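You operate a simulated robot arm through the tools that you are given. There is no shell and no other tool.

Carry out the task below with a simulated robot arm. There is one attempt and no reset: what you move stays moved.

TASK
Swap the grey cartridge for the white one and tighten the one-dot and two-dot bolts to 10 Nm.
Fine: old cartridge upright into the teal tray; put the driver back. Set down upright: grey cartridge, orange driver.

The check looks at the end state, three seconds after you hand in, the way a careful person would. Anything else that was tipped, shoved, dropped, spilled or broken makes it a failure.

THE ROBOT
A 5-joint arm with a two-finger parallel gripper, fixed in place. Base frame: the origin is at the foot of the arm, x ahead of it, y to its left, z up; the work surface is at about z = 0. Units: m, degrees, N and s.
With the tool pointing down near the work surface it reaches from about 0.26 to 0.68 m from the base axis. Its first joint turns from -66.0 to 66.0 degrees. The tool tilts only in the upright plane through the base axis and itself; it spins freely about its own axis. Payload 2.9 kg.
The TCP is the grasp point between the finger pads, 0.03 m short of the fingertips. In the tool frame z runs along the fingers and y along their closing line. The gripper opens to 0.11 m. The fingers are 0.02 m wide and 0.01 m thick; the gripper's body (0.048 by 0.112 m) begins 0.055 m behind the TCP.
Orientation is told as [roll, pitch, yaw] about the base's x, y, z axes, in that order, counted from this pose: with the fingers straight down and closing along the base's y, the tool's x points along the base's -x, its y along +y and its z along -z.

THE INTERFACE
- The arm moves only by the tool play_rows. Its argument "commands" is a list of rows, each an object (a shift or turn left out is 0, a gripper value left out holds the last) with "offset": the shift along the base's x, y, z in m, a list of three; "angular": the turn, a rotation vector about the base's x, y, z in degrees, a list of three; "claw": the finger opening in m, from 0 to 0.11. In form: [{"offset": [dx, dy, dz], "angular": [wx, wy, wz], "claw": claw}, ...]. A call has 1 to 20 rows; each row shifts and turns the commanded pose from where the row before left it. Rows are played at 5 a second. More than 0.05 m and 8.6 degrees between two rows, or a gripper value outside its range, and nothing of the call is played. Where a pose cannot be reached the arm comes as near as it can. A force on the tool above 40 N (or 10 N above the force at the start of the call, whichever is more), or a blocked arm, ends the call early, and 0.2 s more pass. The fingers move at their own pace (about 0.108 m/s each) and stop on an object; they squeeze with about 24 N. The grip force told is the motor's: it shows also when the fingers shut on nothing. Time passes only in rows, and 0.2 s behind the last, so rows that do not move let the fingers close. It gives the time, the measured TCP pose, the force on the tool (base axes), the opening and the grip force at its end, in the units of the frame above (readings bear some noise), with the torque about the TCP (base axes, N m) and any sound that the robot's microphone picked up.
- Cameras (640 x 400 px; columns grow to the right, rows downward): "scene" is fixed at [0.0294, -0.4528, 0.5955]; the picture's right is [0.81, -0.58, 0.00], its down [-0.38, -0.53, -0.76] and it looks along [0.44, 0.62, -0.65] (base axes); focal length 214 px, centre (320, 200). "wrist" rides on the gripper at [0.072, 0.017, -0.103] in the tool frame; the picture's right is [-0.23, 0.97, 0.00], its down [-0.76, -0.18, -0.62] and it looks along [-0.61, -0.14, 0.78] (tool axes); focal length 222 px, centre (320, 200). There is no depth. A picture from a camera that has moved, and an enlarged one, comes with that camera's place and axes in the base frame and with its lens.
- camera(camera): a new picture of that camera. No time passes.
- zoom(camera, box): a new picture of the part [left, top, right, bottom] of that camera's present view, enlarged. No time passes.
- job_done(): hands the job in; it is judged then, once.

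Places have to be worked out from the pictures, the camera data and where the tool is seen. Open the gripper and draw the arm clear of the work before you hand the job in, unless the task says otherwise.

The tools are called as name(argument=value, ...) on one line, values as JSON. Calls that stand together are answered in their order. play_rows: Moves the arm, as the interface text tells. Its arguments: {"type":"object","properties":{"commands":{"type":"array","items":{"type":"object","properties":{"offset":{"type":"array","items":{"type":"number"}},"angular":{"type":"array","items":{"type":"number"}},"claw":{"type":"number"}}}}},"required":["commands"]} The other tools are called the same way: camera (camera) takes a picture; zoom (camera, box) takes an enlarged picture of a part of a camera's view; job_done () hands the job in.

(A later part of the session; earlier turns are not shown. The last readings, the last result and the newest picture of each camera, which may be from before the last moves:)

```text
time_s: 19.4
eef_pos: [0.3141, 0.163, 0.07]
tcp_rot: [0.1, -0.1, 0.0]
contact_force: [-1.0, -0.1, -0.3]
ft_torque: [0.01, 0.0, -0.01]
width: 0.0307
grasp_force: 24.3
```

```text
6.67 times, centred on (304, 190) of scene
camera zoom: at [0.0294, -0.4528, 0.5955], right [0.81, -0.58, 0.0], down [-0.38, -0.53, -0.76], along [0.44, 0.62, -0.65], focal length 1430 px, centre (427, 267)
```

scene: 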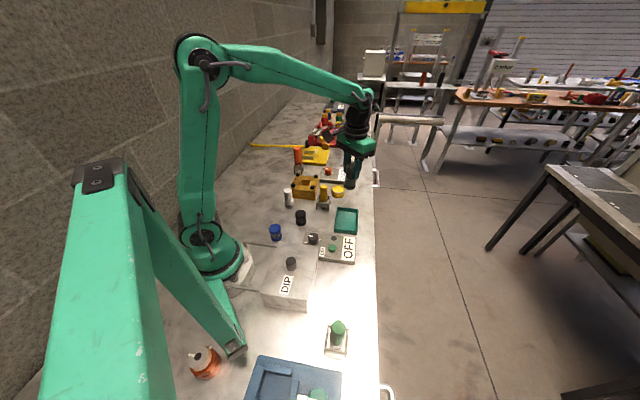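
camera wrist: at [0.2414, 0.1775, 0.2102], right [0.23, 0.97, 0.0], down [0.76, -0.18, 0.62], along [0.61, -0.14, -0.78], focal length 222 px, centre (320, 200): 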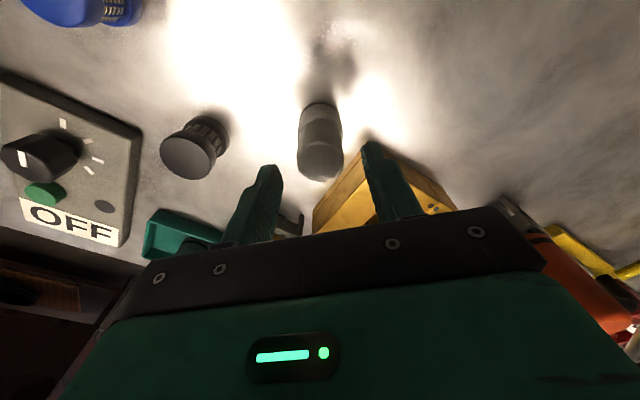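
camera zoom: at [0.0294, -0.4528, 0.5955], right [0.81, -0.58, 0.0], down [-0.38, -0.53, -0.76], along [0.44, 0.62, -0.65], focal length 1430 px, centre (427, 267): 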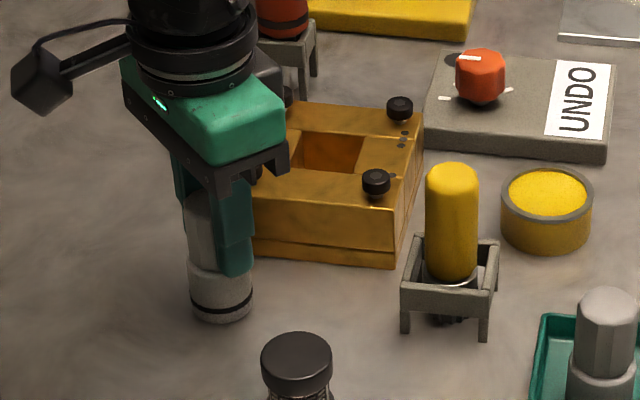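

Gripped at 0.0307. Lifting straight up, then looking at the empty pocket from the side before moving over it.

play_rows(commands=[{"offset": [0, 0, 0.02]}, {"offset": [0, 0, 0.04]}, {"offset": [0, 0, 0.04]}, {"offset": [0, 0, 0.04]}, {"offset": [0, 0, 0]}])

camera(camera="wrist")

zoom(camera="scene", box=[256, 140, 352, 200])

zoom(camera="scene", box=[290, 165, 338, 195])

```text
time_s: 20.6
eef_pos: [0.3117, 0.1658, 0.2096]
tcp_rot: [0.0, 0.1, 0.0]
contact_force: [0.1, -0.8, -1.1]
ft_torque: [0.01, 0.01, 0.01]
width: 0.0302
grasp_force: 23.7
```

```text
taken
camera wrist: at [0.2392, 0.1801, 0.3124], right [0.23, 0.97, 0.0], down [0.76, -0.18, 0.62], along [0.61, -0.14, -0.78], focal length 222 px, centre (320, 200)
```

wrist: 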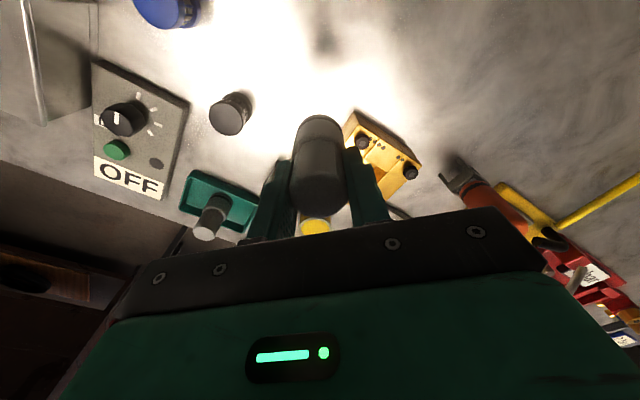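

```text
6.67 times, centred on (304, 170) of scene
camera zoom: at [0.0294, -0.4528, 0.5955], right [0.81, -0.58, 0.0], down [-0.38, -0.53, -0.76], along [0.44, 0.62, -0.65], focal length 1430 px, centre (427, 400)
```

zoom: 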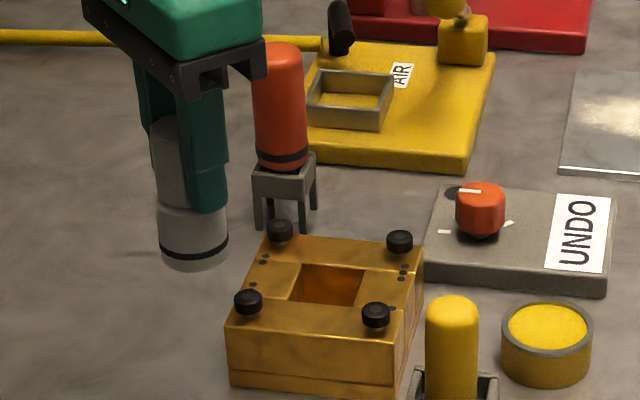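

```text
13.33 times, centred on (314, 180) of scene
camera zoom: at [0.0294, -0.4528, 0.5955], right [0.81, -0.58, 0.0], down [-0.38, -0.53, -0.76], along [0.44, 0.62, -0.65], focal length 2860 px, centre (400, 467)
```

zoom: 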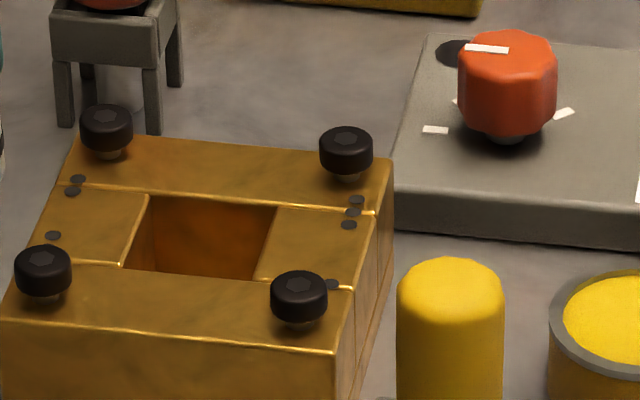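

The pocket is a plain square well about 0.043 wide, so I need ~2 mm accuracy. I'll shift to a spot where the wrist camera can see the pocket past the held cartridge.

play_rows(commands=[{"offset": [0.024, -0.033, 0.02]}, {"offset": [0.024, -0.033, 0.02]}, {"offset": [0, 0, 0]}])

camera(camera="wrist")

zoom(camera="wrist", box=[350, 85, 446, 145])

zoom(camera="scene", box=[256, 140, 352, 200])

```text
time_s: 21.4
eef_pos: [0.3572, 0.0974, 0.2518]
tcp_rot: [0.0, 0.0, 0.1]
contact_force: [0.0, 0.7, -0.1]
ft_torque: [0.03, 0.0, 0.01]
width: 0.0304
grasp_force: 24.0
```

```text
taken
camera wrist: at [0.2852, 0.1117, 0.3552], right [0.23, 0.97, 0.0], down [0.76, -0.18, 0.62], along [0.61, -0.14, -0.78], focal length 222 px, centre (320, 200)
```

wrist: 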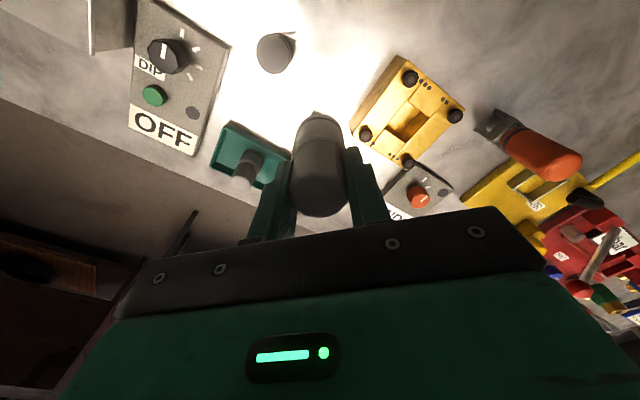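

```text
6.67 times, centred on (398, 115) of wrist
camera zoom: at [0.2852, 0.1117, 0.3552], right [0.23, 0.97, 0.0], down [0.76, -0.18, 0.62], along [0.61, -0.14, -0.78], focal length 1481 px, centre (-200, 767)
```

zoom: 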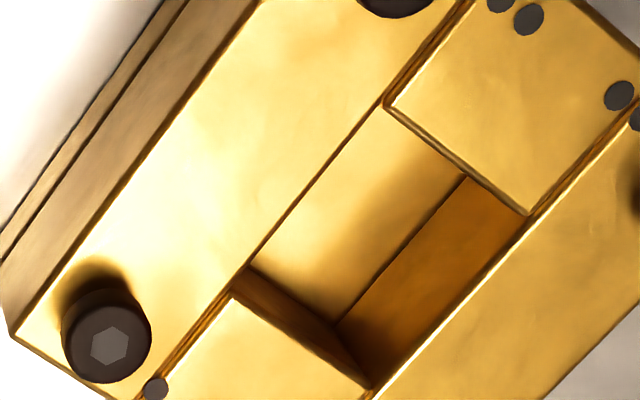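

```text
6.67 times, centred on (304, 170) of scene
camera zoom: at [0.0294, -0.4528, 0.5955], right [0.81, -0.58, 0.0], down [-0.38, -0.53, -0.76], along [0.44, 0.62, -0.65], focal length 1430 px, centre (427, 400)
```

zoom: 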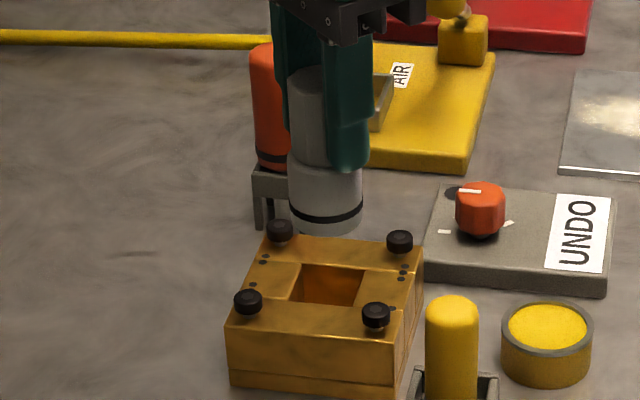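

The pocket rim centre computes to ≈(0.419,0.204) with sides ≈0.041–0.044 vs. the cartridge's ≈0.038 body; averaging with earlier readings I target (0.4194,0.2037). I'll move over it and stop with the cartridge bottom just above the bolt heads.

play_rows(commands=[{"offset": [0.0198, 0.0353, 0]}, {"offset": [0.0198, 0.0353, 0]}, {"offset": [0.0199, 0.0354, 0]}, {"offset": [0, 0, -0.035]}, {"offset": [0, 0, -0.035]}, {"offset": [0, 0, -0.035]}, {"offset": [0, 0, 0]}, {"offset": [0, 0, 0]}])

camera(camera="wrist")

zoom(camera="scene", box=[282, 155, 346, 195])

zoom(camera="wrist", box=[240, 20, 400, 120])

```text
time_s: 23.2
eef_pos: [0.4194, 0.2038, 0.1482]
tcp_rot: [-0.1, 0.1, 0.0]
contact_force: [0.9, 0.2, -0.9]
ft_torque: [0.04, 0.02, -0.02]
width: 0.0305
grasp_force: 24.2
```

```text
taken
camera wrist: at [0.3484, 0.2193, 0.2507], right [0.23, 0.97, 0.0], down [0.76, -0.18, 0.62], along [0.61, -0.14, -0.78], focal length 222 px, centre (320, 200)
```

wrist: 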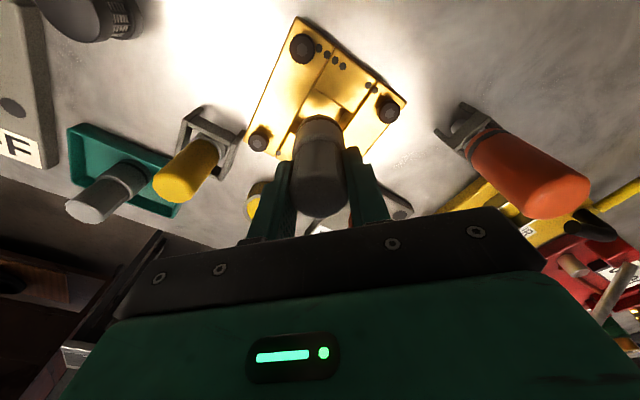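

```text
10.00 times, centred on (314, 175) of scene
camera zoom: at [0.0294, -0.4528, 0.5955], right [0.81, -0.58, 0.0], down [-0.38, -0.53, -0.76], along [0.44, 0.62, -0.65], focal length 2145 px, centre (380, 450)
```

zoom: 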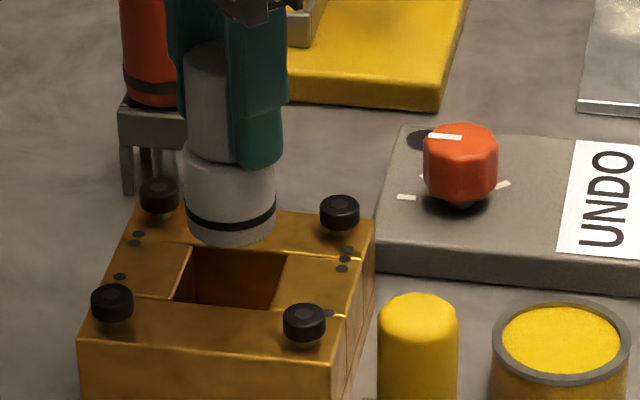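

```text
4.00 times, centred on (320, 70) of wrist
camera zoom: at [0.3484, 0.2193, 0.2507], right [0.23, 0.97, 0.0], down [0.76, -0.18, 0.62], along [0.61, -0.14, -0.78], focal length 888 px, centre (320, 720)
```

zoom: 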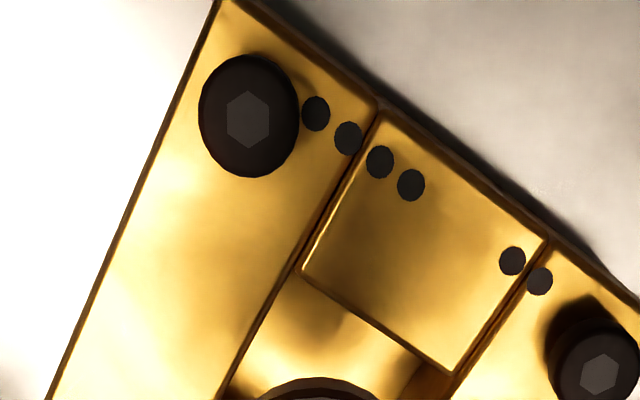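

In the scene view the cartridge bottom projects straight down onto the pocket centre, so alignment is good. I'll lower slowly into the pocket watching forces.

play_rows(commands=[{"offset": [0, 0, -0.01]}, {"offset": [0, 0, -0.01]}, {"offset": [0, 0, -0.005]}, {"offset": [0, 0, -0.005]}, {"offset": [0, 0, -0.005]}, {"offset": [0, 0, 0]}])

zoom(camera="scene", box=[282, 155, 346, 195])

```text
time_s: 24.3
eef_pos: [0.4219, 0.2055, 0.1202]
tcp_rot: [0.3, -0.4, -0.1]
contact_force: [-1.3, -2.7, 5.8]
ft_torque: [-0.25, 0.09, 0.03]
width: 0.0306
grasp_force: 24.3
stopped in row 5: the force on the tool passed its limit at 48 N (the readings are from after the stop); the commanded pose is now the measured one
```

```text
10.00 times, centred on (314, 175) of scene
camera zoom: at [0.0294, -0.4528, 0.5955], right [0.81, -0.58, 0.0], down [-0.38, -0.53, -0.76], along [0.44, 0.62, -0.65], focal length 2145 px, centre (380, 450)
```

zoom: 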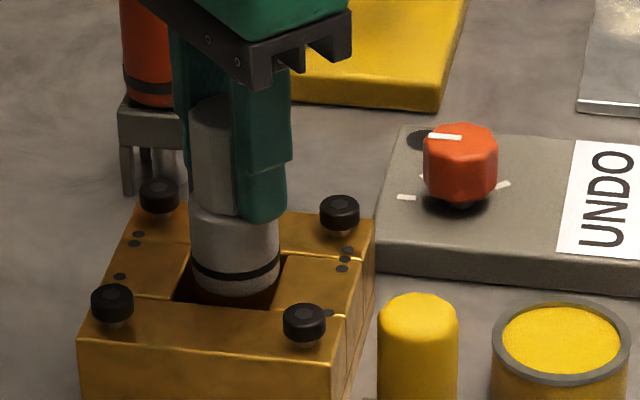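

It touched something at z≈0.12 (bottom near the rim level) and stopped. I'll look closely before doing anything else.

zoom(camera="scene", box=[294, 170, 318, 190])

zoom(camera="wrist", box=[260, 70, 380, 145])

camera(camera="wrist")

```text
16.00 times, centred on (306, 180) of scene
camera zoom: at [0.0294, -0.4528, 0.5955], right [0.81, -0.58, 0.0], down [-0.38, -0.53, -0.76], along [0.44, 0.62, -0.65], focal length 3432 px, centre (544, 520)
```

zoom: 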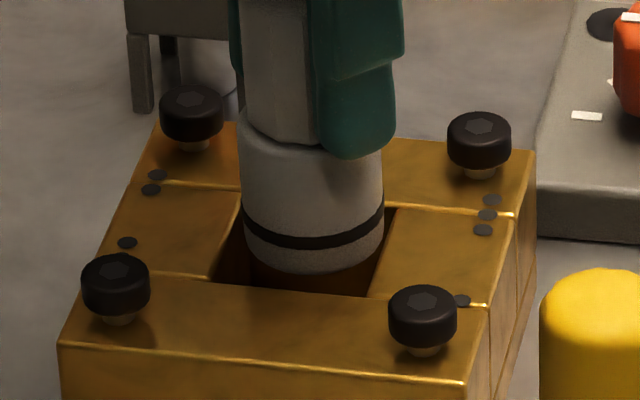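

```text
5.33 times, centred on (320, 108) of wrist
camera zoom: at [0.3495, 0.2202, 0.2226], right [0.23, 0.97, 0.0], down [0.76, -0.18, 0.63], along [0.61, -0.14, -0.78], focal length 1185 px, centre (320, 693)
```

zoom: 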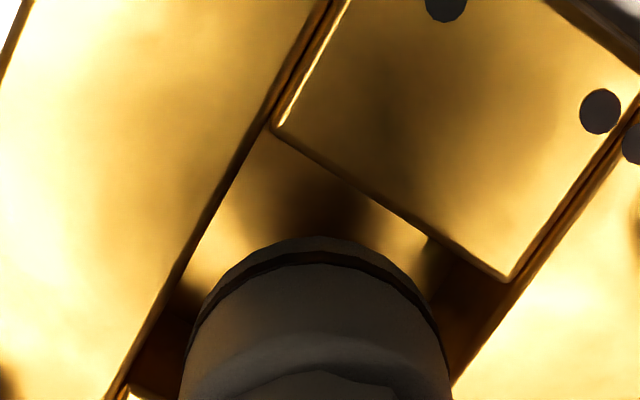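

```text
taken
camera wrist: at [0.3495, 0.2202, 0.2226], right [0.23, 0.97, 0.0], down [0.76, -0.18, 0.63], along [0.61, -0.14, -0.78], focal length 222 px, centre (320, 200)
```

wrist: 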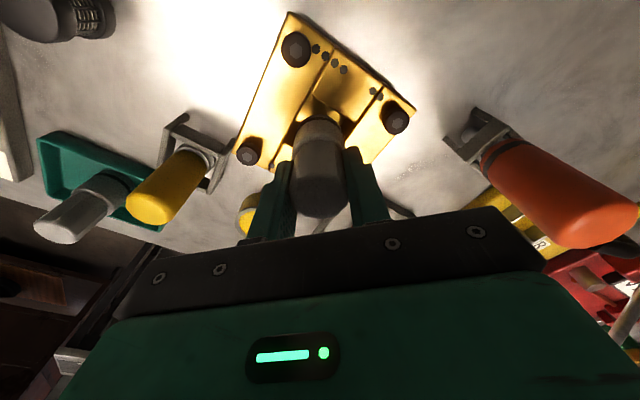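

The cartridge's lower edge appears to have caught the rim on the far/right side of the pocket (offset ≈2–3 mm toward +x). I'll back up a centimetre and re-measure before trying again.

play_rows(commands=[{"offset": [0, 0, 0.006]}, {"offset": [0, 0, 0.006]}, {"offset": [0, 0, 0]}, {"offset": [0, 0, 0]}])

zoom(camera="scene", box=[294, 170, 318, 190])

zoom(camera="wrist", box=[260, 70, 380, 145])

zoom(camera="wrist", box=[260, 120, 380, 220])

```text
time_s: 25.3
eef_pos: [0.4223, 0.2035, 0.1326]
tcp_rot: [0.1, -0.2, 0.0]
contact_force: [0.0, 0.1, -0.7]
ft_torque: [0.05, 0.0, 0.03]
width: 0.0304
grasp_force: 23.6
```

```text
16.00 times, centred on (306, 180) of scene
camera zoom: at [0.0294, -0.4528, 0.5955], right [0.81, -0.58, 0.0], down [-0.38, -0.53, -0.76], along [0.44, 0.62, -0.65], focal length 3432 px, centre (544, 520)
```

zoom: 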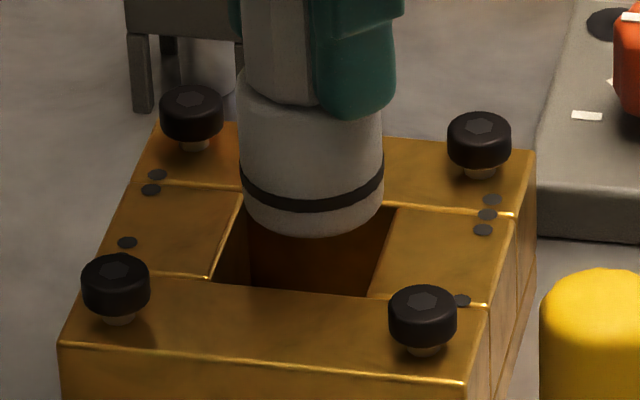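

```text
5.33 times, centred on (320, 108) of wrist
camera zoom: at [0.3496, 0.2196, 0.235], right [0.23, 0.97, 0.0], down [0.76, -0.18, 0.63], along [0.61, -0.14, -0.78], focal length 1185 px, centre (320, 693)
```

zoom: 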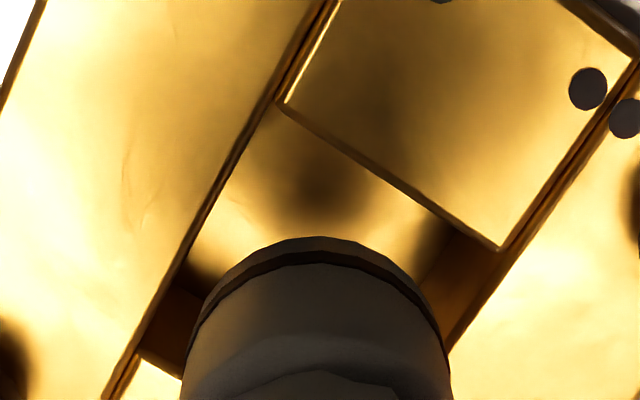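

```text
4.00 times, centred on (320, 170) of wrist
camera zoom: at [0.3496, 0.2196, 0.235], right [0.23, 0.97, 0.0], down [0.76, -0.18, 0.63], along [0.61, -0.14, -0.78], focal length 888 px, centre (320, 320)
```

zoom: 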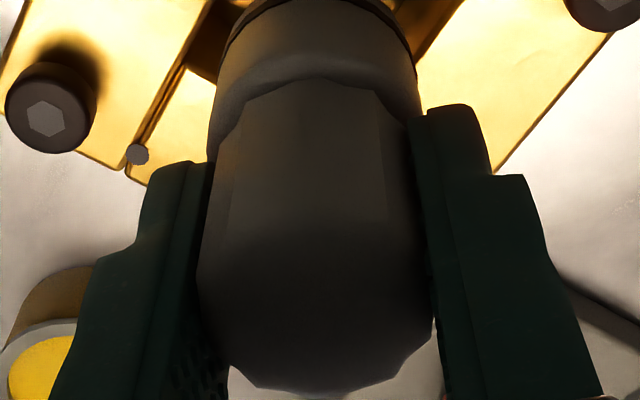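

Comparing cartridge and pocket in both views, the cartridge sits ≈2.4 mm too far toward the one/three-dot side and ≈3–4 mm toward the two/three-dot plate. That agrees with the grey cartridge's grasp position (0.4184,0.2034), so I'll shift by (-0.0042,-0.0006) and re-check.

play_rows(commands=[{"offset": [-0.0042, -0.0006, 0]}, {"offset": [0, 0, 0]}, {"offset": [0, 0, 0]}])

zoom(camera="scene", box=[294, 170, 318, 190])

zoom(camera="wrist", box=[260, 70, 380, 145])

```text
time_s: 26.1
eef_pos: [0.4174, 0.2038, 0.1326]
tcp_rot: [0.2, -0.2, 0.0]
contact_force: [-0.4, 0.6, -1.7]
ft_torque: [-0.01, 0.01, -0.01]
width: 0.0305
grasp_force: 24.1
```

```text
16.00 times, centred on (306, 180) of scene
camera zoom: at [0.0294, -0.4528, 0.5955], right [0.81, -0.58, 0.0], down [-0.38, -0.53, -0.76], along [0.44, 0.62, -0.65], focal length 3432 px, centre (544, 520)
```

zoom: 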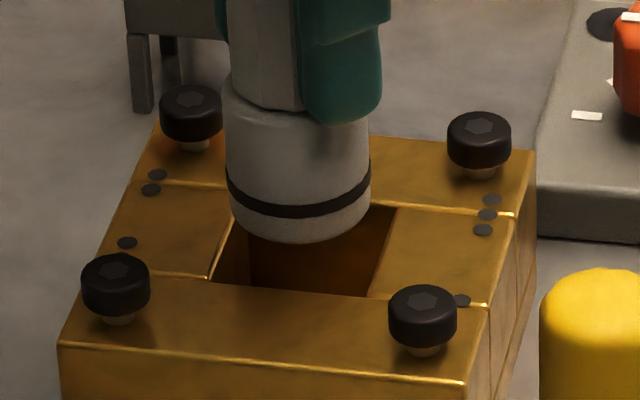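

```text
5.33 times, centred on (320, 108) of wrist
camera zoom: at [0.3453, 0.2195, 0.2349], right [0.23, 0.97, 0.0], down [0.76, -0.18, 0.63], along [0.61, -0.14, -0.78], focal length 1185 px, centre (320, 693)
```

zoom: 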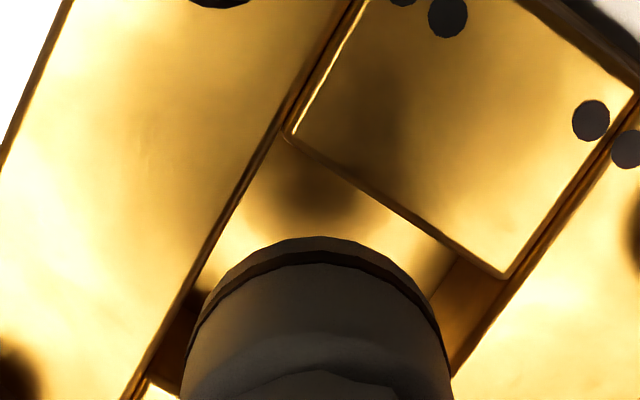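

Now it is nearly centred (≈1 mm to go toward +x/−y). I'll apply that and lower in small steps to just past rim level, checking force.

play_rows(commands=[{"offset": [0.0008, -0.0007, -0.003]}, {"offset": [0, 0, -0.003]}, {"offset": [0, 0, -0.003]}, {"offset": [0, 0, -0.002]}, {"offset": [0, 0, -0.002]}, {"offset": [0, 0, 0]}])

zoom(camera="scene", box=[294, 170, 318, 190])

```text
time_s: 27.5
eef_pos: [0.4175, 0.203, 0.1176]
tcp_rot: [0.2, -0.2, 0.0]
contact_force: [-0.1, 0.5, -0.6]
ft_torque: [-0.02, -0.01, 0.01]
width: 0.0305
grasp_force: 24.2
```

```text
16.00 times, centred on (306, 180) of scene
camera zoom: at [0.0294, -0.4528, 0.5955], right [0.81, -0.58, 0.0], down [-0.38, -0.53, -0.76], along [0.44, 0.62, -0.65], focal length 3432 px, centre (544, 520)
```

zoom: 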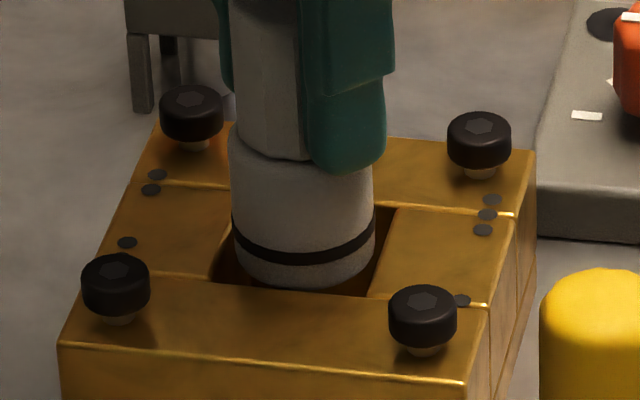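

No contact and already below the previous contact height: the cartridge is entering the pocket. Continuing down slowly.

play_rows(commands=[{"offset": [0, 0, -0.003]}, {"offset": [0, 0, -0.003]}, {"offset": [0, 0, -0.003]}, {"offset": [0, 0, 0]}])

zoom(camera="scene", box=[294, 170, 318, 190])

```text
time_s: 28.5
eef_pos: [0.4182, 0.2022, 0.1096]
tcp_rot: [0.2, -0.4, 0.0]
contact_force: [0.6, 0.3, -0.4]
ft_torque: [-0.01, 0.0, 0.03]
width: 0.0304
grasp_force: 24.0
```

```text
16.00 times, centred on (306, 180) of scene
camera zoom: at [0.0294, -0.4528, 0.5955], right [0.81, -0.58, 0.0], down [-0.38, -0.53, -0.76], along [0.44, 0.62, -0.65], focal length 3432 px, centre (544, 520)
```

zoom: 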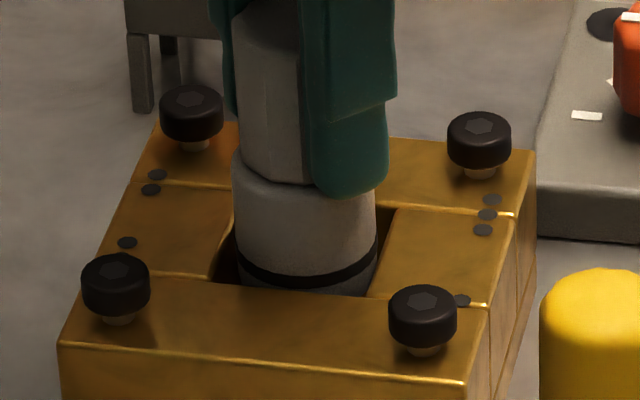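

Still free of contact and going in cleanly. I'll continue toward the seat (expected near TCP 0.090–0.092).

play_rows(commands=[{"offset": [0, 0, -0.003]}, {"offset": [0, 0, -0.003]}, {"offset": [0, 0, -0.003]}, {"offset": [0, 0, -0.003]}, {"offset": [0, 0, 0]}])

zoom(camera="scene", box=[294, 170, 318, 190])

```text
time_s: 29.7
eef_pos: [0.4177, 0.2025, 0.0973]
tcp_rot: [0.2, -0.3, -0.1]
contact_force: [0.3, 0.7, -1.5]
ft_torque: [0.0, -0.04, -0.01]
width: 0.0304
grasp_force: 23.8
```

```text
16.00 times, centred on (306, 180) of scene
camera zoom: at [0.0294, -0.4528, 0.5955], right [0.81, -0.58, 0.0], down [-0.38, -0.53, -0.76], along [0.44, 0.62, -0.65], focal length 3432 px, centre (544, 520)
```

zoom: 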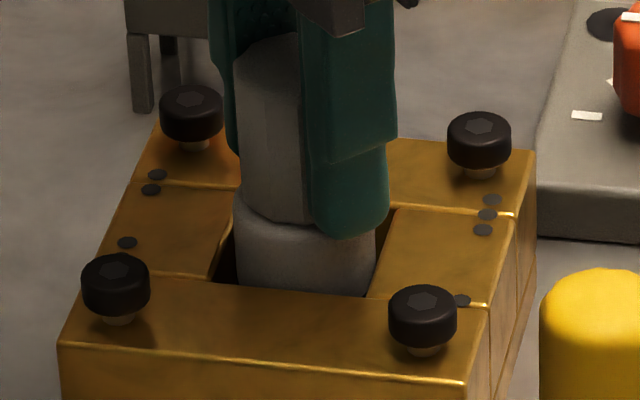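

Still free. Final approach in 1.5 mm steps until floor contact.

play_rows(commands=[{"offset": [0, 0, -0.0015]}, {"offset": [0, 0, -0.0015]}, {"offset": [0, 0, -0.0015]}, {"offset": [0, 0, 0]}])

```text
time_s: 30.7
eef_pos: [0.4183, 0.2031, 0.0928]
tcp_rot: [0.1, -0.2, 0.0]
contact_force: [1.3, 0.1, -1.3]
ft_torque: [0.03, 0.01, 0.0]
width: 0.0305
grasp_force: 24.5
```

No floor contact yet at 0.093; continuing.

play_rows(commands=[{"offset": [0, 0, -0.0015]}, {"offset": [0, 0, -0.0015]}, {"offset": [0, 0, 0]}])

```text
time_s: 31.5
eef_pos: [0.4179, 0.2028, 0.0897]
tcp_rot: [0.2, -0.3, 0.0]
contact_force: [-0.3, -0.2, -0.2]
ft_torque: [-0.02, 0.0, 0.01]
width: 0.0306
grasp_force: 23.8
```

play_rows(commands=[{"offset": [0, 0, -0.001]}, {"offset": [0, 0, -0.001]}, {"offset": [0, 0, 0]}])

zoom(camera="scene", box=[294, 170, 318, 190])

```text
time_s: 32.3
eef_pos: [0.4176, 0.2041, 0.0869]
tcp_rot: [0.2, -0.3, 0.0]
contact_force: [0.1, 0.3, -0.3]
ft_torque: [0.01, 0.03, 0.0]
width: 0.0306
grasp_force: 23.6
```

```text
16.00 times, centred on (306, 180) of scene
camera zoom: at [0.0294, -0.4528, 0.5955], right [0.81, -0.58, 0.0], down [-0.38, -0.53, -0.76], along [0.44, 0.62, -0.65], focal length 3432 px, centre (544, 520)
```

zoom: 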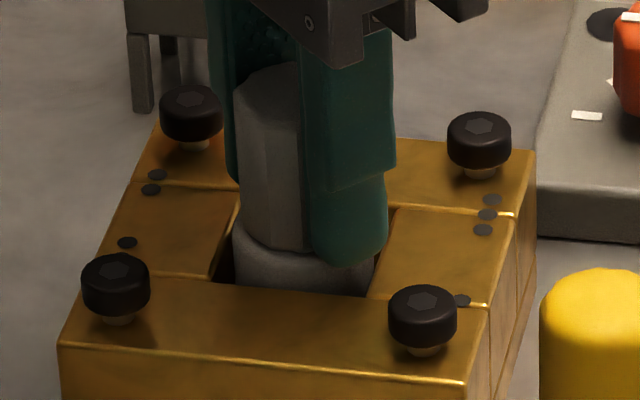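

The cartridge top is still a few mm above where the grey one sat, so it probably slipped up slightly in the grip during the bump. Continuing down in 1 mm steps.

play_rows(commands=[{"offset": [0, 0, -0.001]}, {"offset": [0, 0, -0.001]}, {"offset": [0, 0, 0]}])

```text
time_s: 33.1
eef_pos: [0.4177, 0.2059, 0.0844]
tcp_rot: [0.2, -0.3, 0.0]
contact_force: [-0.1, 0.0, -1.0]
ft_torque: [-0.01, 0.05, 0.0]
width: 0.0305
grasp_force: 24.1
```

play_rows(commands=[{"offset": [0, 0, -0.001]}, {"offset": [0, 0, -0.001]}, {"offset": [0, 0, 0]}])

zoom(camera="scene", box=[294, 170, 318, 190])

camera(camera="wrist")

```text
time_s: 33.9
eef_pos: [0.4171, 0.2035, 0.0854]
tcp_rot: [0.2, -0.4, 0.0]
contact_force: [-6.1, -5.0, 25.7]
ft_torque: [-0.33, 0.82, 0.05]
width: 0.0304
grasp_force: 24.2
```

```text
16.00 times, centred on (306, 180) of scene
camera zoom: at [0.0293, -0.4529, 0.5954], right [0.81, -0.58, 0.0], down [-0.38, -0.53, -0.76], along [0.44, 0.62, -0.65], focal length 3432 px, centre (544, 520)
```

zoom: 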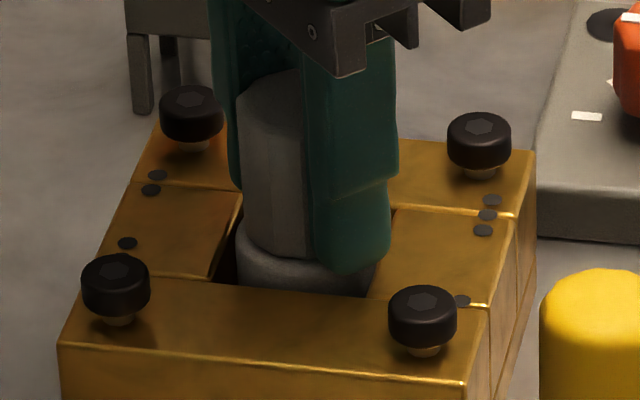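

```text
taken
camera wrist: at [0.3461, 0.2194, 0.1875], right [0.23, 0.97, 0.01], down [0.76, -0.18, 0.63], along [0.61, -0.14, -0.78], focal length 222 px, centre (320, 200)
```

wrist: 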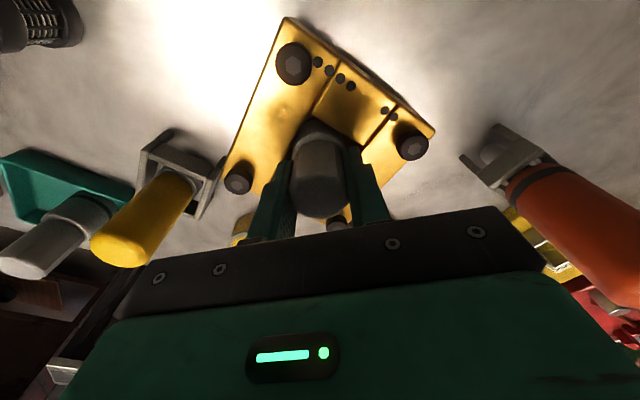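

Firm floor contact (≈26 N up) with the shoulder at the same height the grey one had, so the white cartridge is seated. I'll ease up 1 mm, remove the small residual tilt, then open the fingers.

play_rows(commands=[{"offset": [0, 0, 0.001]}, {"angular": [-0.2, 0.3, 0]}, {"offset": [0, 0, 0]}])

```text
time_s: 34.7
eef_pos: [0.4197, 0.2051, 0.0846]
tcp_rot: [0.1, -0.2, -0.1]
contact_force: [0.0, 1.1, 17.1]
ft_torque: [0.09, 0.03, -0.02]
width: 0.0309
grasp_force: 24.7
```

Lateral load is gone and the cartridge rests flat (17 N straight up). Opening the gripper.

play_rows(commands=[{"claw": 0.045}, {"offset": [0, 0, 0]}, {"claw": 0.06}, {"offset": [0, 0, 0]}])

zoom(camera="scene", box=[294, 170, 318, 190])

```text
time_s: 35.7
eef_pos: [0.4189, 0.2046, 0.0833]
tcp_rot: [0.1, -0.1, 0.1]
contact_force: [-0.2, -0.1, 0.4]
ft_torque: [0.0, 0.01, 0.03]
width: 0.0598
grasp_force: 0.0
```

```text
16.00 times, centred on (306, 180) of scene
camera zoom: at [0.0294, -0.4528, 0.5955], right [0.81, -0.58, 0.0], down [-0.38, -0.53, -0.76], along [0.44, 0.62, -0.65], focal length 3432 px, centre (544, 520)
```

zoom: 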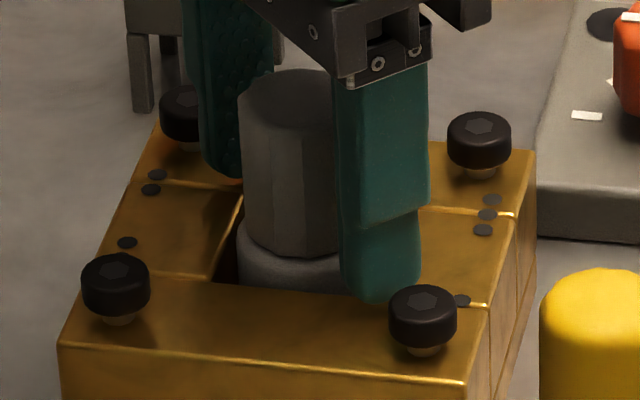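

Released; fingers clear of the bolts. Rising straight up and then viewing the seated cartridge.

play_rows(commands=[{"offset": [0, 0, 0.02]}, {"offset": [0, 0, 0.04]}, {"offset": [0, 0, 0.045]}, {"offset": [0, 0, 0.045]}, {"offset": [0, 0, 0]}])

zoom(camera="scene", box=[284, 160, 348, 200])

camera(camera="wrist")

zoom(camera="wrist", box=[240, 60, 400, 160])

```text
time_s: 36.9
eef_pos: [0.4178, 0.2018, 0.2346]
tcp_rot: [0.0, 0.0, 0.0]
contact_force: [0.2, 1.1, 0.0]
ft_torque: [-0.03, -0.02, 0.01]
width: 0.0598
grasp_force: 0.0
```

```text
10.00 times, centred on (316, 180) of scene
camera zoom: at [0.0294, -0.4528, 0.5955], right [0.81, -0.58, 0.0], down [-0.38, -0.53, -0.76], along [0.44, 0.62, -0.65], focal length 2145 px, centre (360, 400)
```

zoom: 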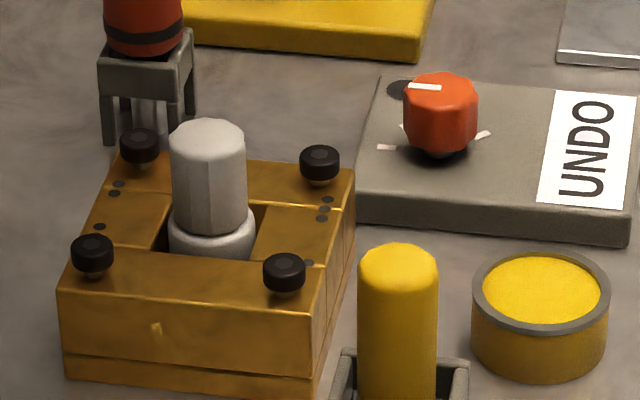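

```text
taken
camera wrist: at [0.3465, 0.2175, 0.3379], right [0.23, 0.97, 0.0], down [0.76, -0.18, 0.62], along [0.61, -0.14, -0.78], focal length 222 px, centre (320, 200)
```

wrist: 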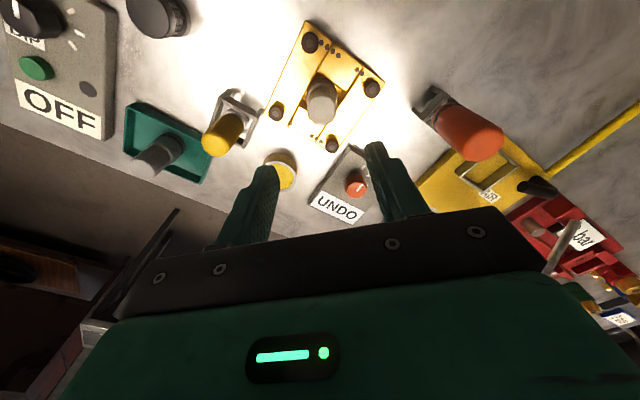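

```text
4.00 times, centred on (320, 110) of wrist
camera zoom: at [0.3465, 0.2175, 0.3379], right [0.23, 0.97, 0.0], down [0.76, -0.18, 0.62], along [0.61, -0.14, -0.78], focal length 888 px, centre (320, 560)
```

zoom: 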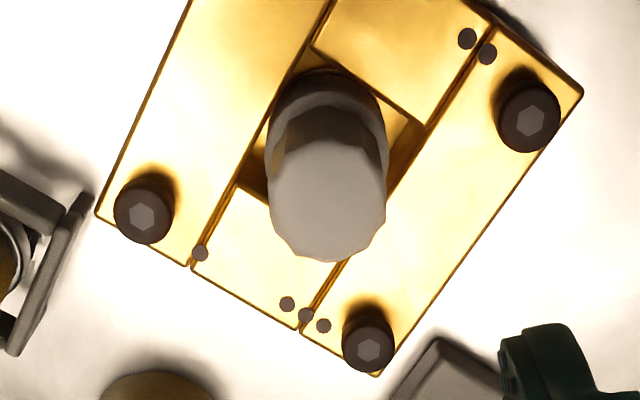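

The white cartridge now sits exactly where the grey one was. I notice a small bright mark on the fixture's front face that I hadn't seen before; let me look closely.

zoom(camera="scene", box=[286, 176, 318, 200])

zoom(camera="scene", box=[284, 165, 324, 190])

zoom(camera="wrist", box=[256, 10, 352, 70])

```text
16.00 times, centred on (302, 188) of scene
camera zoom: at [0.0294, -0.4528, 0.5955], right [0.81, -0.58, 0.0], down [-0.38, -0.53, -0.76], along [0.44, 0.62, -0.65], focal length 3432 px, centre (608, 392)
```

zoom: 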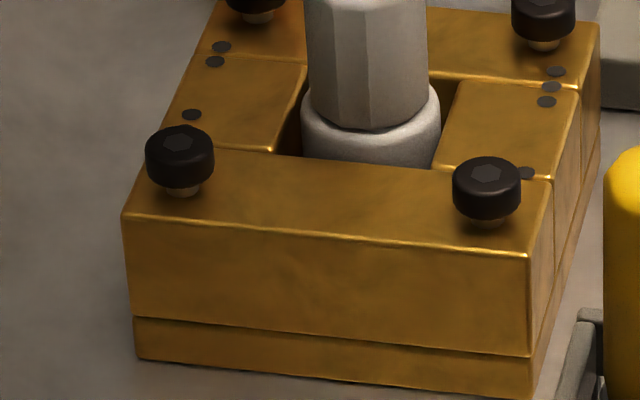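

```text
16.00 times, centred on (304, 178) of scene
camera zoom: at [0.0294, -0.4528, 0.5955], right [0.81, -0.58, 0.0], down [-0.38, -0.53, -0.76], along [0.44, 0.62, -0.65], focal length 3432 px, centre (576, 560)
```

zoom: 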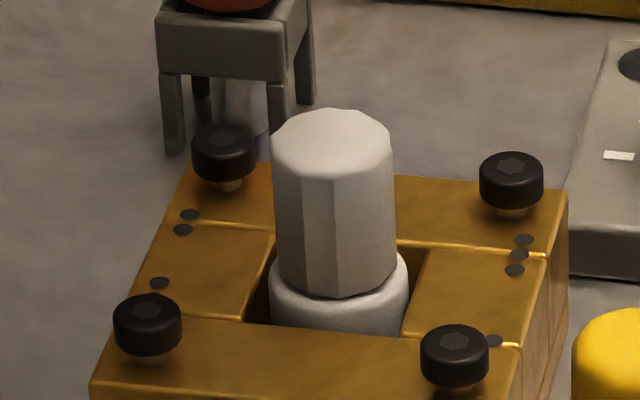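

```text
6.67 times, centred on (304, 40) of wrist
camera zoom: at [0.3465, 0.2175, 0.3379], right [0.23, 0.97, 0.0], down [0.76, -0.18, 0.62], along [0.61, -0.14, -0.78], focal length 1481 px, centre (427, 1267)
```

zoom: 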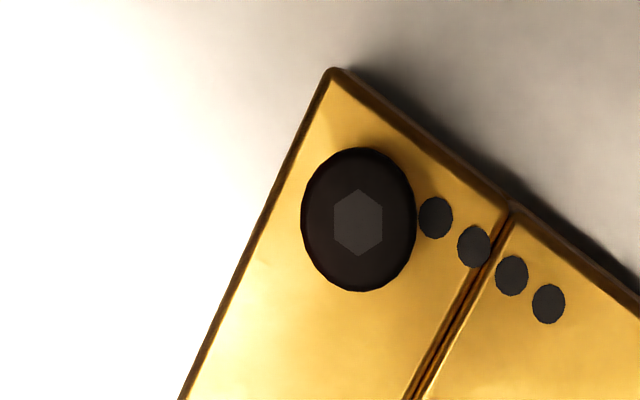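

That mark was only a rendering glint; nothing changed and the cartridge is seated like the original. Next I'll hover above the orange knob (≈(0.560,0.226)) to set the driver torque.

play_rows(commands=[{"offset": [0.0356, 0.0056, 0]}, {"offset": [0.0356, 0.0056, -0.01]}, {"offset": [0.0356, 0.0055, -0.025]}, {"offset": [0.0355, 0.0055, -0.03]}, {"offset": [0, 0, 0]}, {"offset": [0, 0, 0]}])

camera(camera="wrist")

zoom(camera="wrist", box=[240, 70, 400, 170])

zoom(camera="scene", box=[296, 150, 360, 190])

```text
time_s: 38.3
eef_pos: [0.5647, 0.2251, 0.1678]
tcp_rot: [0.0, 0.0, 0.0]
contact_force: [0.0, -0.2, 0.4]
ft_torque: [0.0, -0.03, 0.05]
width: 0.06
grasp_force: 0.0
```

```text
taken
camera wrist: at [0.4934, 0.2412, 0.272], right [0.23, 0.97, 0.0], down [0.76, -0.18, 0.62], along [0.61, -0.14, -0.78], focal length 222 px, centre (320, 200)
```

wrist: 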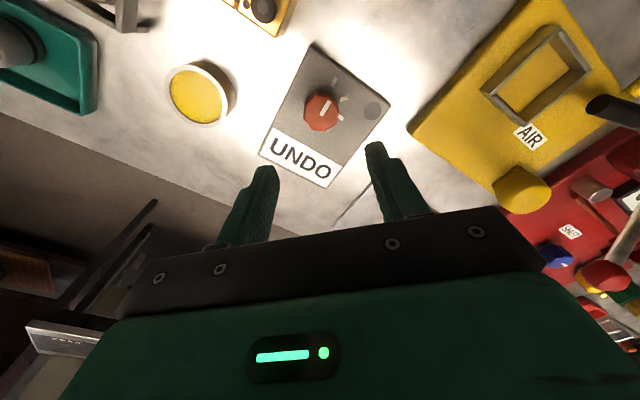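

```text
4.00 times, centred on (320, 120) of wrist
camera zoom: at [0.4934, 0.2412, 0.272], right [0.23, 0.97, 0.0], down [0.76, -0.18, 0.62], along [0.61, -0.14, -0.78], focal length 888 px, centre (320, 520)
```

zoom: 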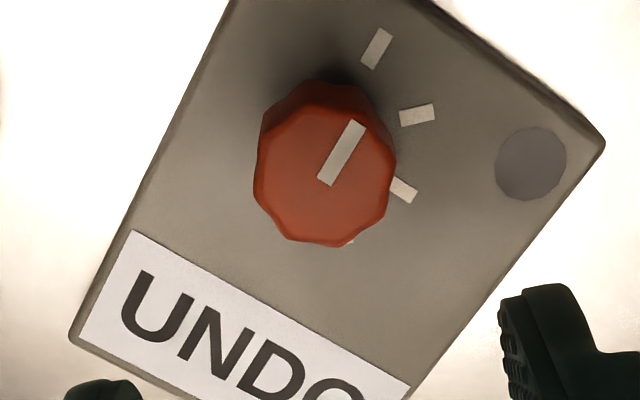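

```text
10.00 times, centred on (328, 170) of scene
camera zoom: at [0.0294, -0.4528, 0.5955], right [0.81, -0.58, 0.0], down [-0.38, -0.53, -0.76], along [0.44, 0.62, -0.65], focal length 2145 px, centre (240, 500)
```

zoom: 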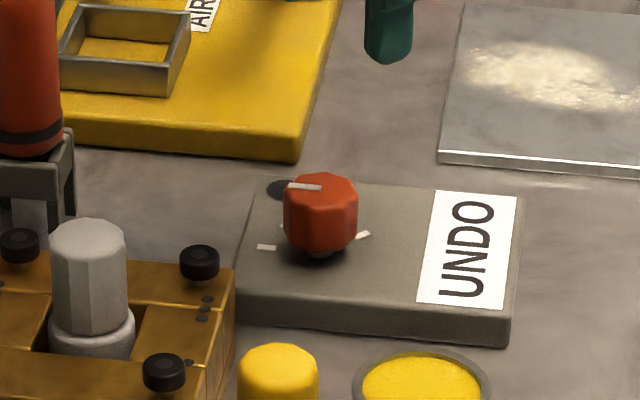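

Knob top centre resolves to ≈(0.559,0.226,0.058), about 6 mm nearer than the TCP. I'll correct and descend partway to verify.

play_rows(commands=[{"offset": [-0.0057, 0.002, -0.025]}, {"offset": [0, 0, -0.025]}, {"offset": [0, 0, 0]}])

camera(camera="wrist")

zoom(camera="wrist", box=[240, 90, 400, 190])

zoom(camera="scene", box=[296, 150, 360, 190])

```text
time_s: 39.1
eef_pos: [0.5571, 0.2269, 0.1174]
tcp_rot: [0.0, 0.0, 0.0]
contact_force: [-0.5, 0.2, 0.4]
ft_torque: [-0.01, 0.0, -0.01]
width: 0.0599
grasp_force: 0.1
```

```text
taken
camera wrist: at [0.4854, 0.2421, 0.2202], right [0.23, 0.97, 0.0], down [0.76, -0.18, 0.62], along [0.61, -0.14, -0.78], focal length 222 px, centre (320, 200)
```

wrist: 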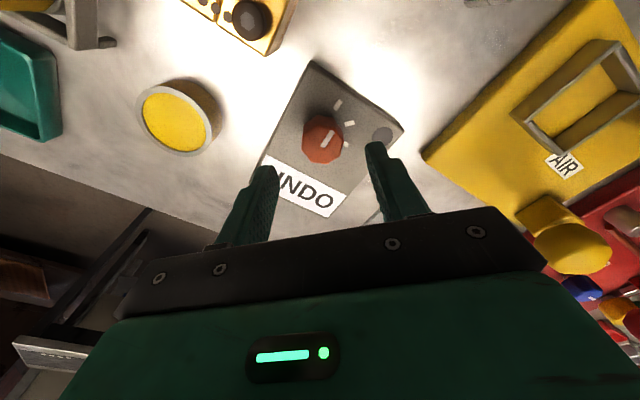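

```text
4.00 times, centred on (320, 140) of wrist
camera zoom: at [0.4854, 0.2421, 0.2202], right [0.23, 0.97, 0.0], down [0.76, -0.18, 0.62], along [0.61, -0.14, -0.78], focal length 888 px, centre (320, 440)
```

zoom: 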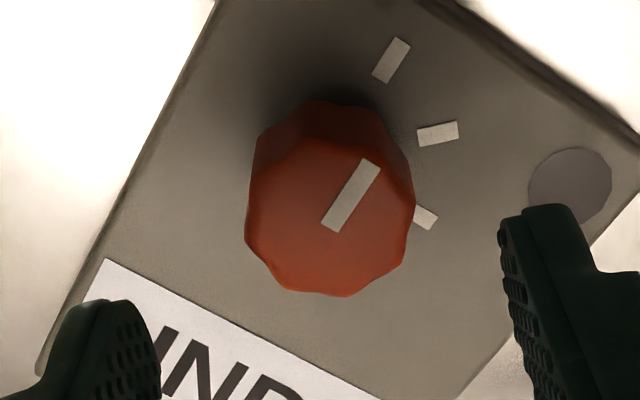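

```text
10.00 times, centred on (328, 170) of scene
camera zoom: at [0.0294, -0.4528, 0.5955], right [0.81, -0.58, 0.0], down [-0.38, -0.53, -0.76], along [0.44, 0.62, -0.65], focal length 2145 px, centre (240, 500)
```

zoom: 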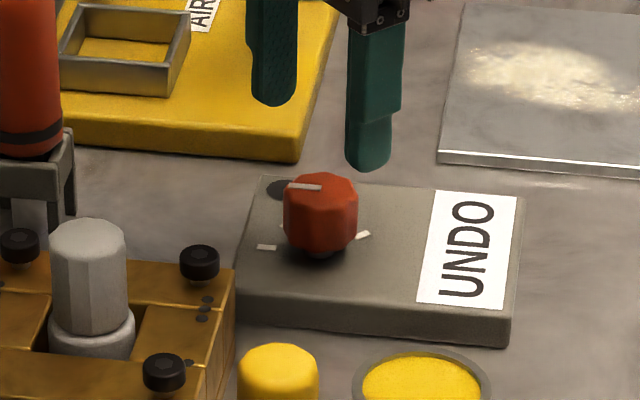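

The knob is ≈2 mm toward +y of the finger centre. I'll correct that, descend to TCP z≈0.068 (fingertips ≈0.038, above the panel), and close gently.

play_rows(commands=[{"offset": [0.0005, 0.002, -0.02], "claw": 0.055}, {"offset": [0, 0, -0.02]}, {"offset": [0, 0, -0.009]}, {"offset": [0, 0, 0]}])

camera(camera="wrist")

zoom(camera="scene", box=[296, 150, 360, 190])

```text
time_s: 40.1
eef_pos: [0.5578, 0.231, 0.0691]
tcp_rot: [0.0, 0.0, -0.1]
contact_force: [-0.1, 0.5, 0.0]
ft_torque: [-0.01, 0.0, -0.03]
width: 0.0547
grasp_force: 0.1
```

```text
taken
camera wrist: at [0.4851, 0.2461, 0.1719], right [0.23, 0.97, 0.0], down [0.76, -0.18, 0.62], along [0.61, -0.14, -0.78], focal length 222 px, centre (320, 200)
```

wrist: 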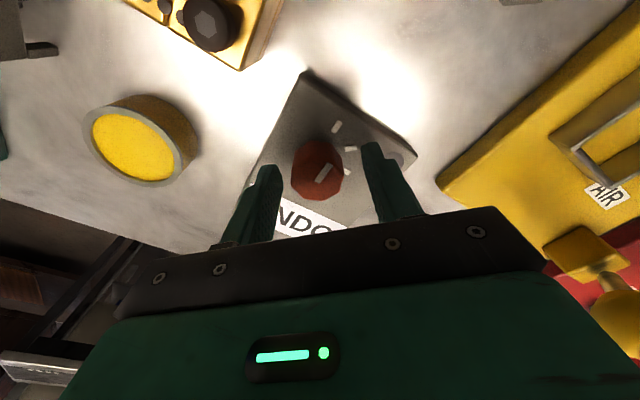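

```text
10.00 times, centred on (328, 170) of scene
camera zoom: at [0.0294, -0.4528, 0.5955], right [0.81, -0.58, 0.0], down [-0.38, -0.53, -0.76], along [0.44, 0.62, -0.65], focal length 2145 px, centre (240, 500)
```

zoom: 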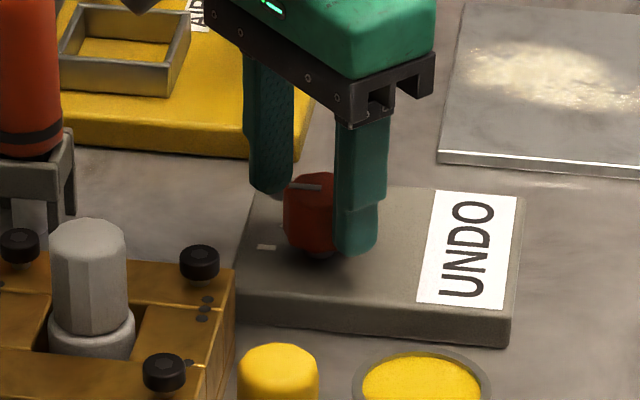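

Close to centred; a zoom will confirm the knob's position between the fingers before closing.

zoom(camera="wrist", box=[240, 120, 400, 220])

```text
4.00 times, centred on (320, 170) of wrist
camera zoom: at [0.4851, 0.2461, 0.1719], right [0.23, 0.97, 0.0], down [0.76, -0.18, 0.62], along [0.61, -0.14, -0.78], focal length 888 px, centre (320, 320)
```

zoom: 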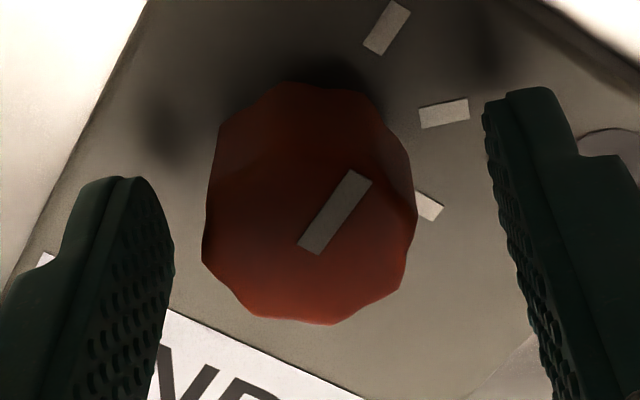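

The knob is centred in x and ≈1 mm off in y. I'll correct 1 mm and close on it.

play_rows(commands=[{"offset": [-0.0002, -0.001, 0]}, {"offset": [0, 0, 0], "claw": 0.045}, {"offset": [0, 0, 0], "claw": 0.038}, {"claw": 0.02}, {"offset": [0, 0, 0]}, {"offset": [0, 0, 0]}])

zoom(camera="scene", box=[296, 150, 360, 190])

zoom(camera="wrist", box=[240, 120, 400, 220])

```text
time_s: 41.5
eef_pos: [0.5564, 0.228, 0.0692]
tcp_rot: [0.0, 0.1, -0.2]
contact_force: [-0.7, -19.4, 3.3]
ft_torque: [-0.36, 0.24, -0.05]
width: 0.0328
grasp_force: 45.1
```

```text
10.00 times, centred on (328, 170) of scene
camera zoom: at [0.0294, -0.4528, 0.5955], right [0.81, -0.58, 0.0], down [-0.38, -0.53, -0.76], along [0.44, 0.62, -0.65], focal length 2145 px, centre (240, 500)
```

zoom: 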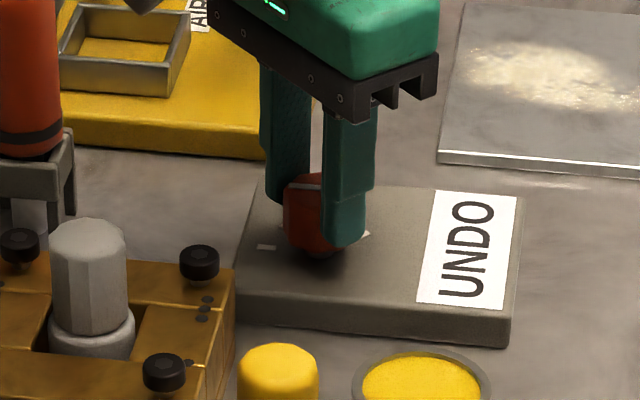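

```text
4.00 times, centred on (320, 170) of wrist
camera zoom: at [0.485, 0.2436, 0.1729], right [0.23, 0.97, 0.0], down [0.76, -0.18, 0.62], along [0.61, -0.14, -0.78], focal length 888 px, centre (320, 320)
```

zoom: 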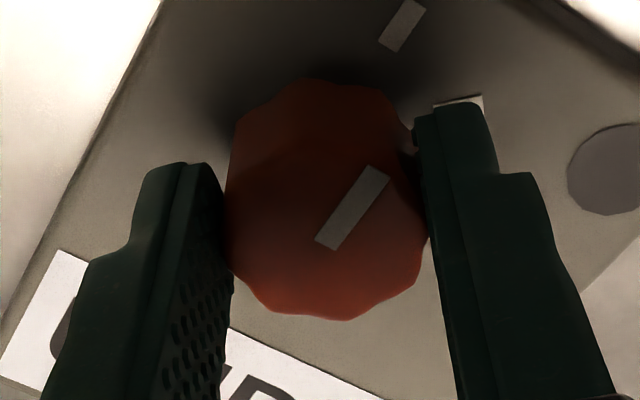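

Gripped at 0.0328, but there's a 19 N sideways load in y. I'll relax it by shifting the command ≈2 mm in −y before turning.

play_rows(commands=[{"offset": [0, -0.001, 0]}, {"offset": [0, -0.001, 0]}, {"offset": [0, 0, 0]}])

```text
time_s: 42.3
eef_pos: [0.5548, 0.227, 0.0703]
tcp_rot: [0.1, -0.1, 0.0]
contact_force: [15.9, -2.7, -8.5]
ft_torque: [-0.17, 0.58, -0.02]
width: 0.0327
grasp_force: 45.3
```

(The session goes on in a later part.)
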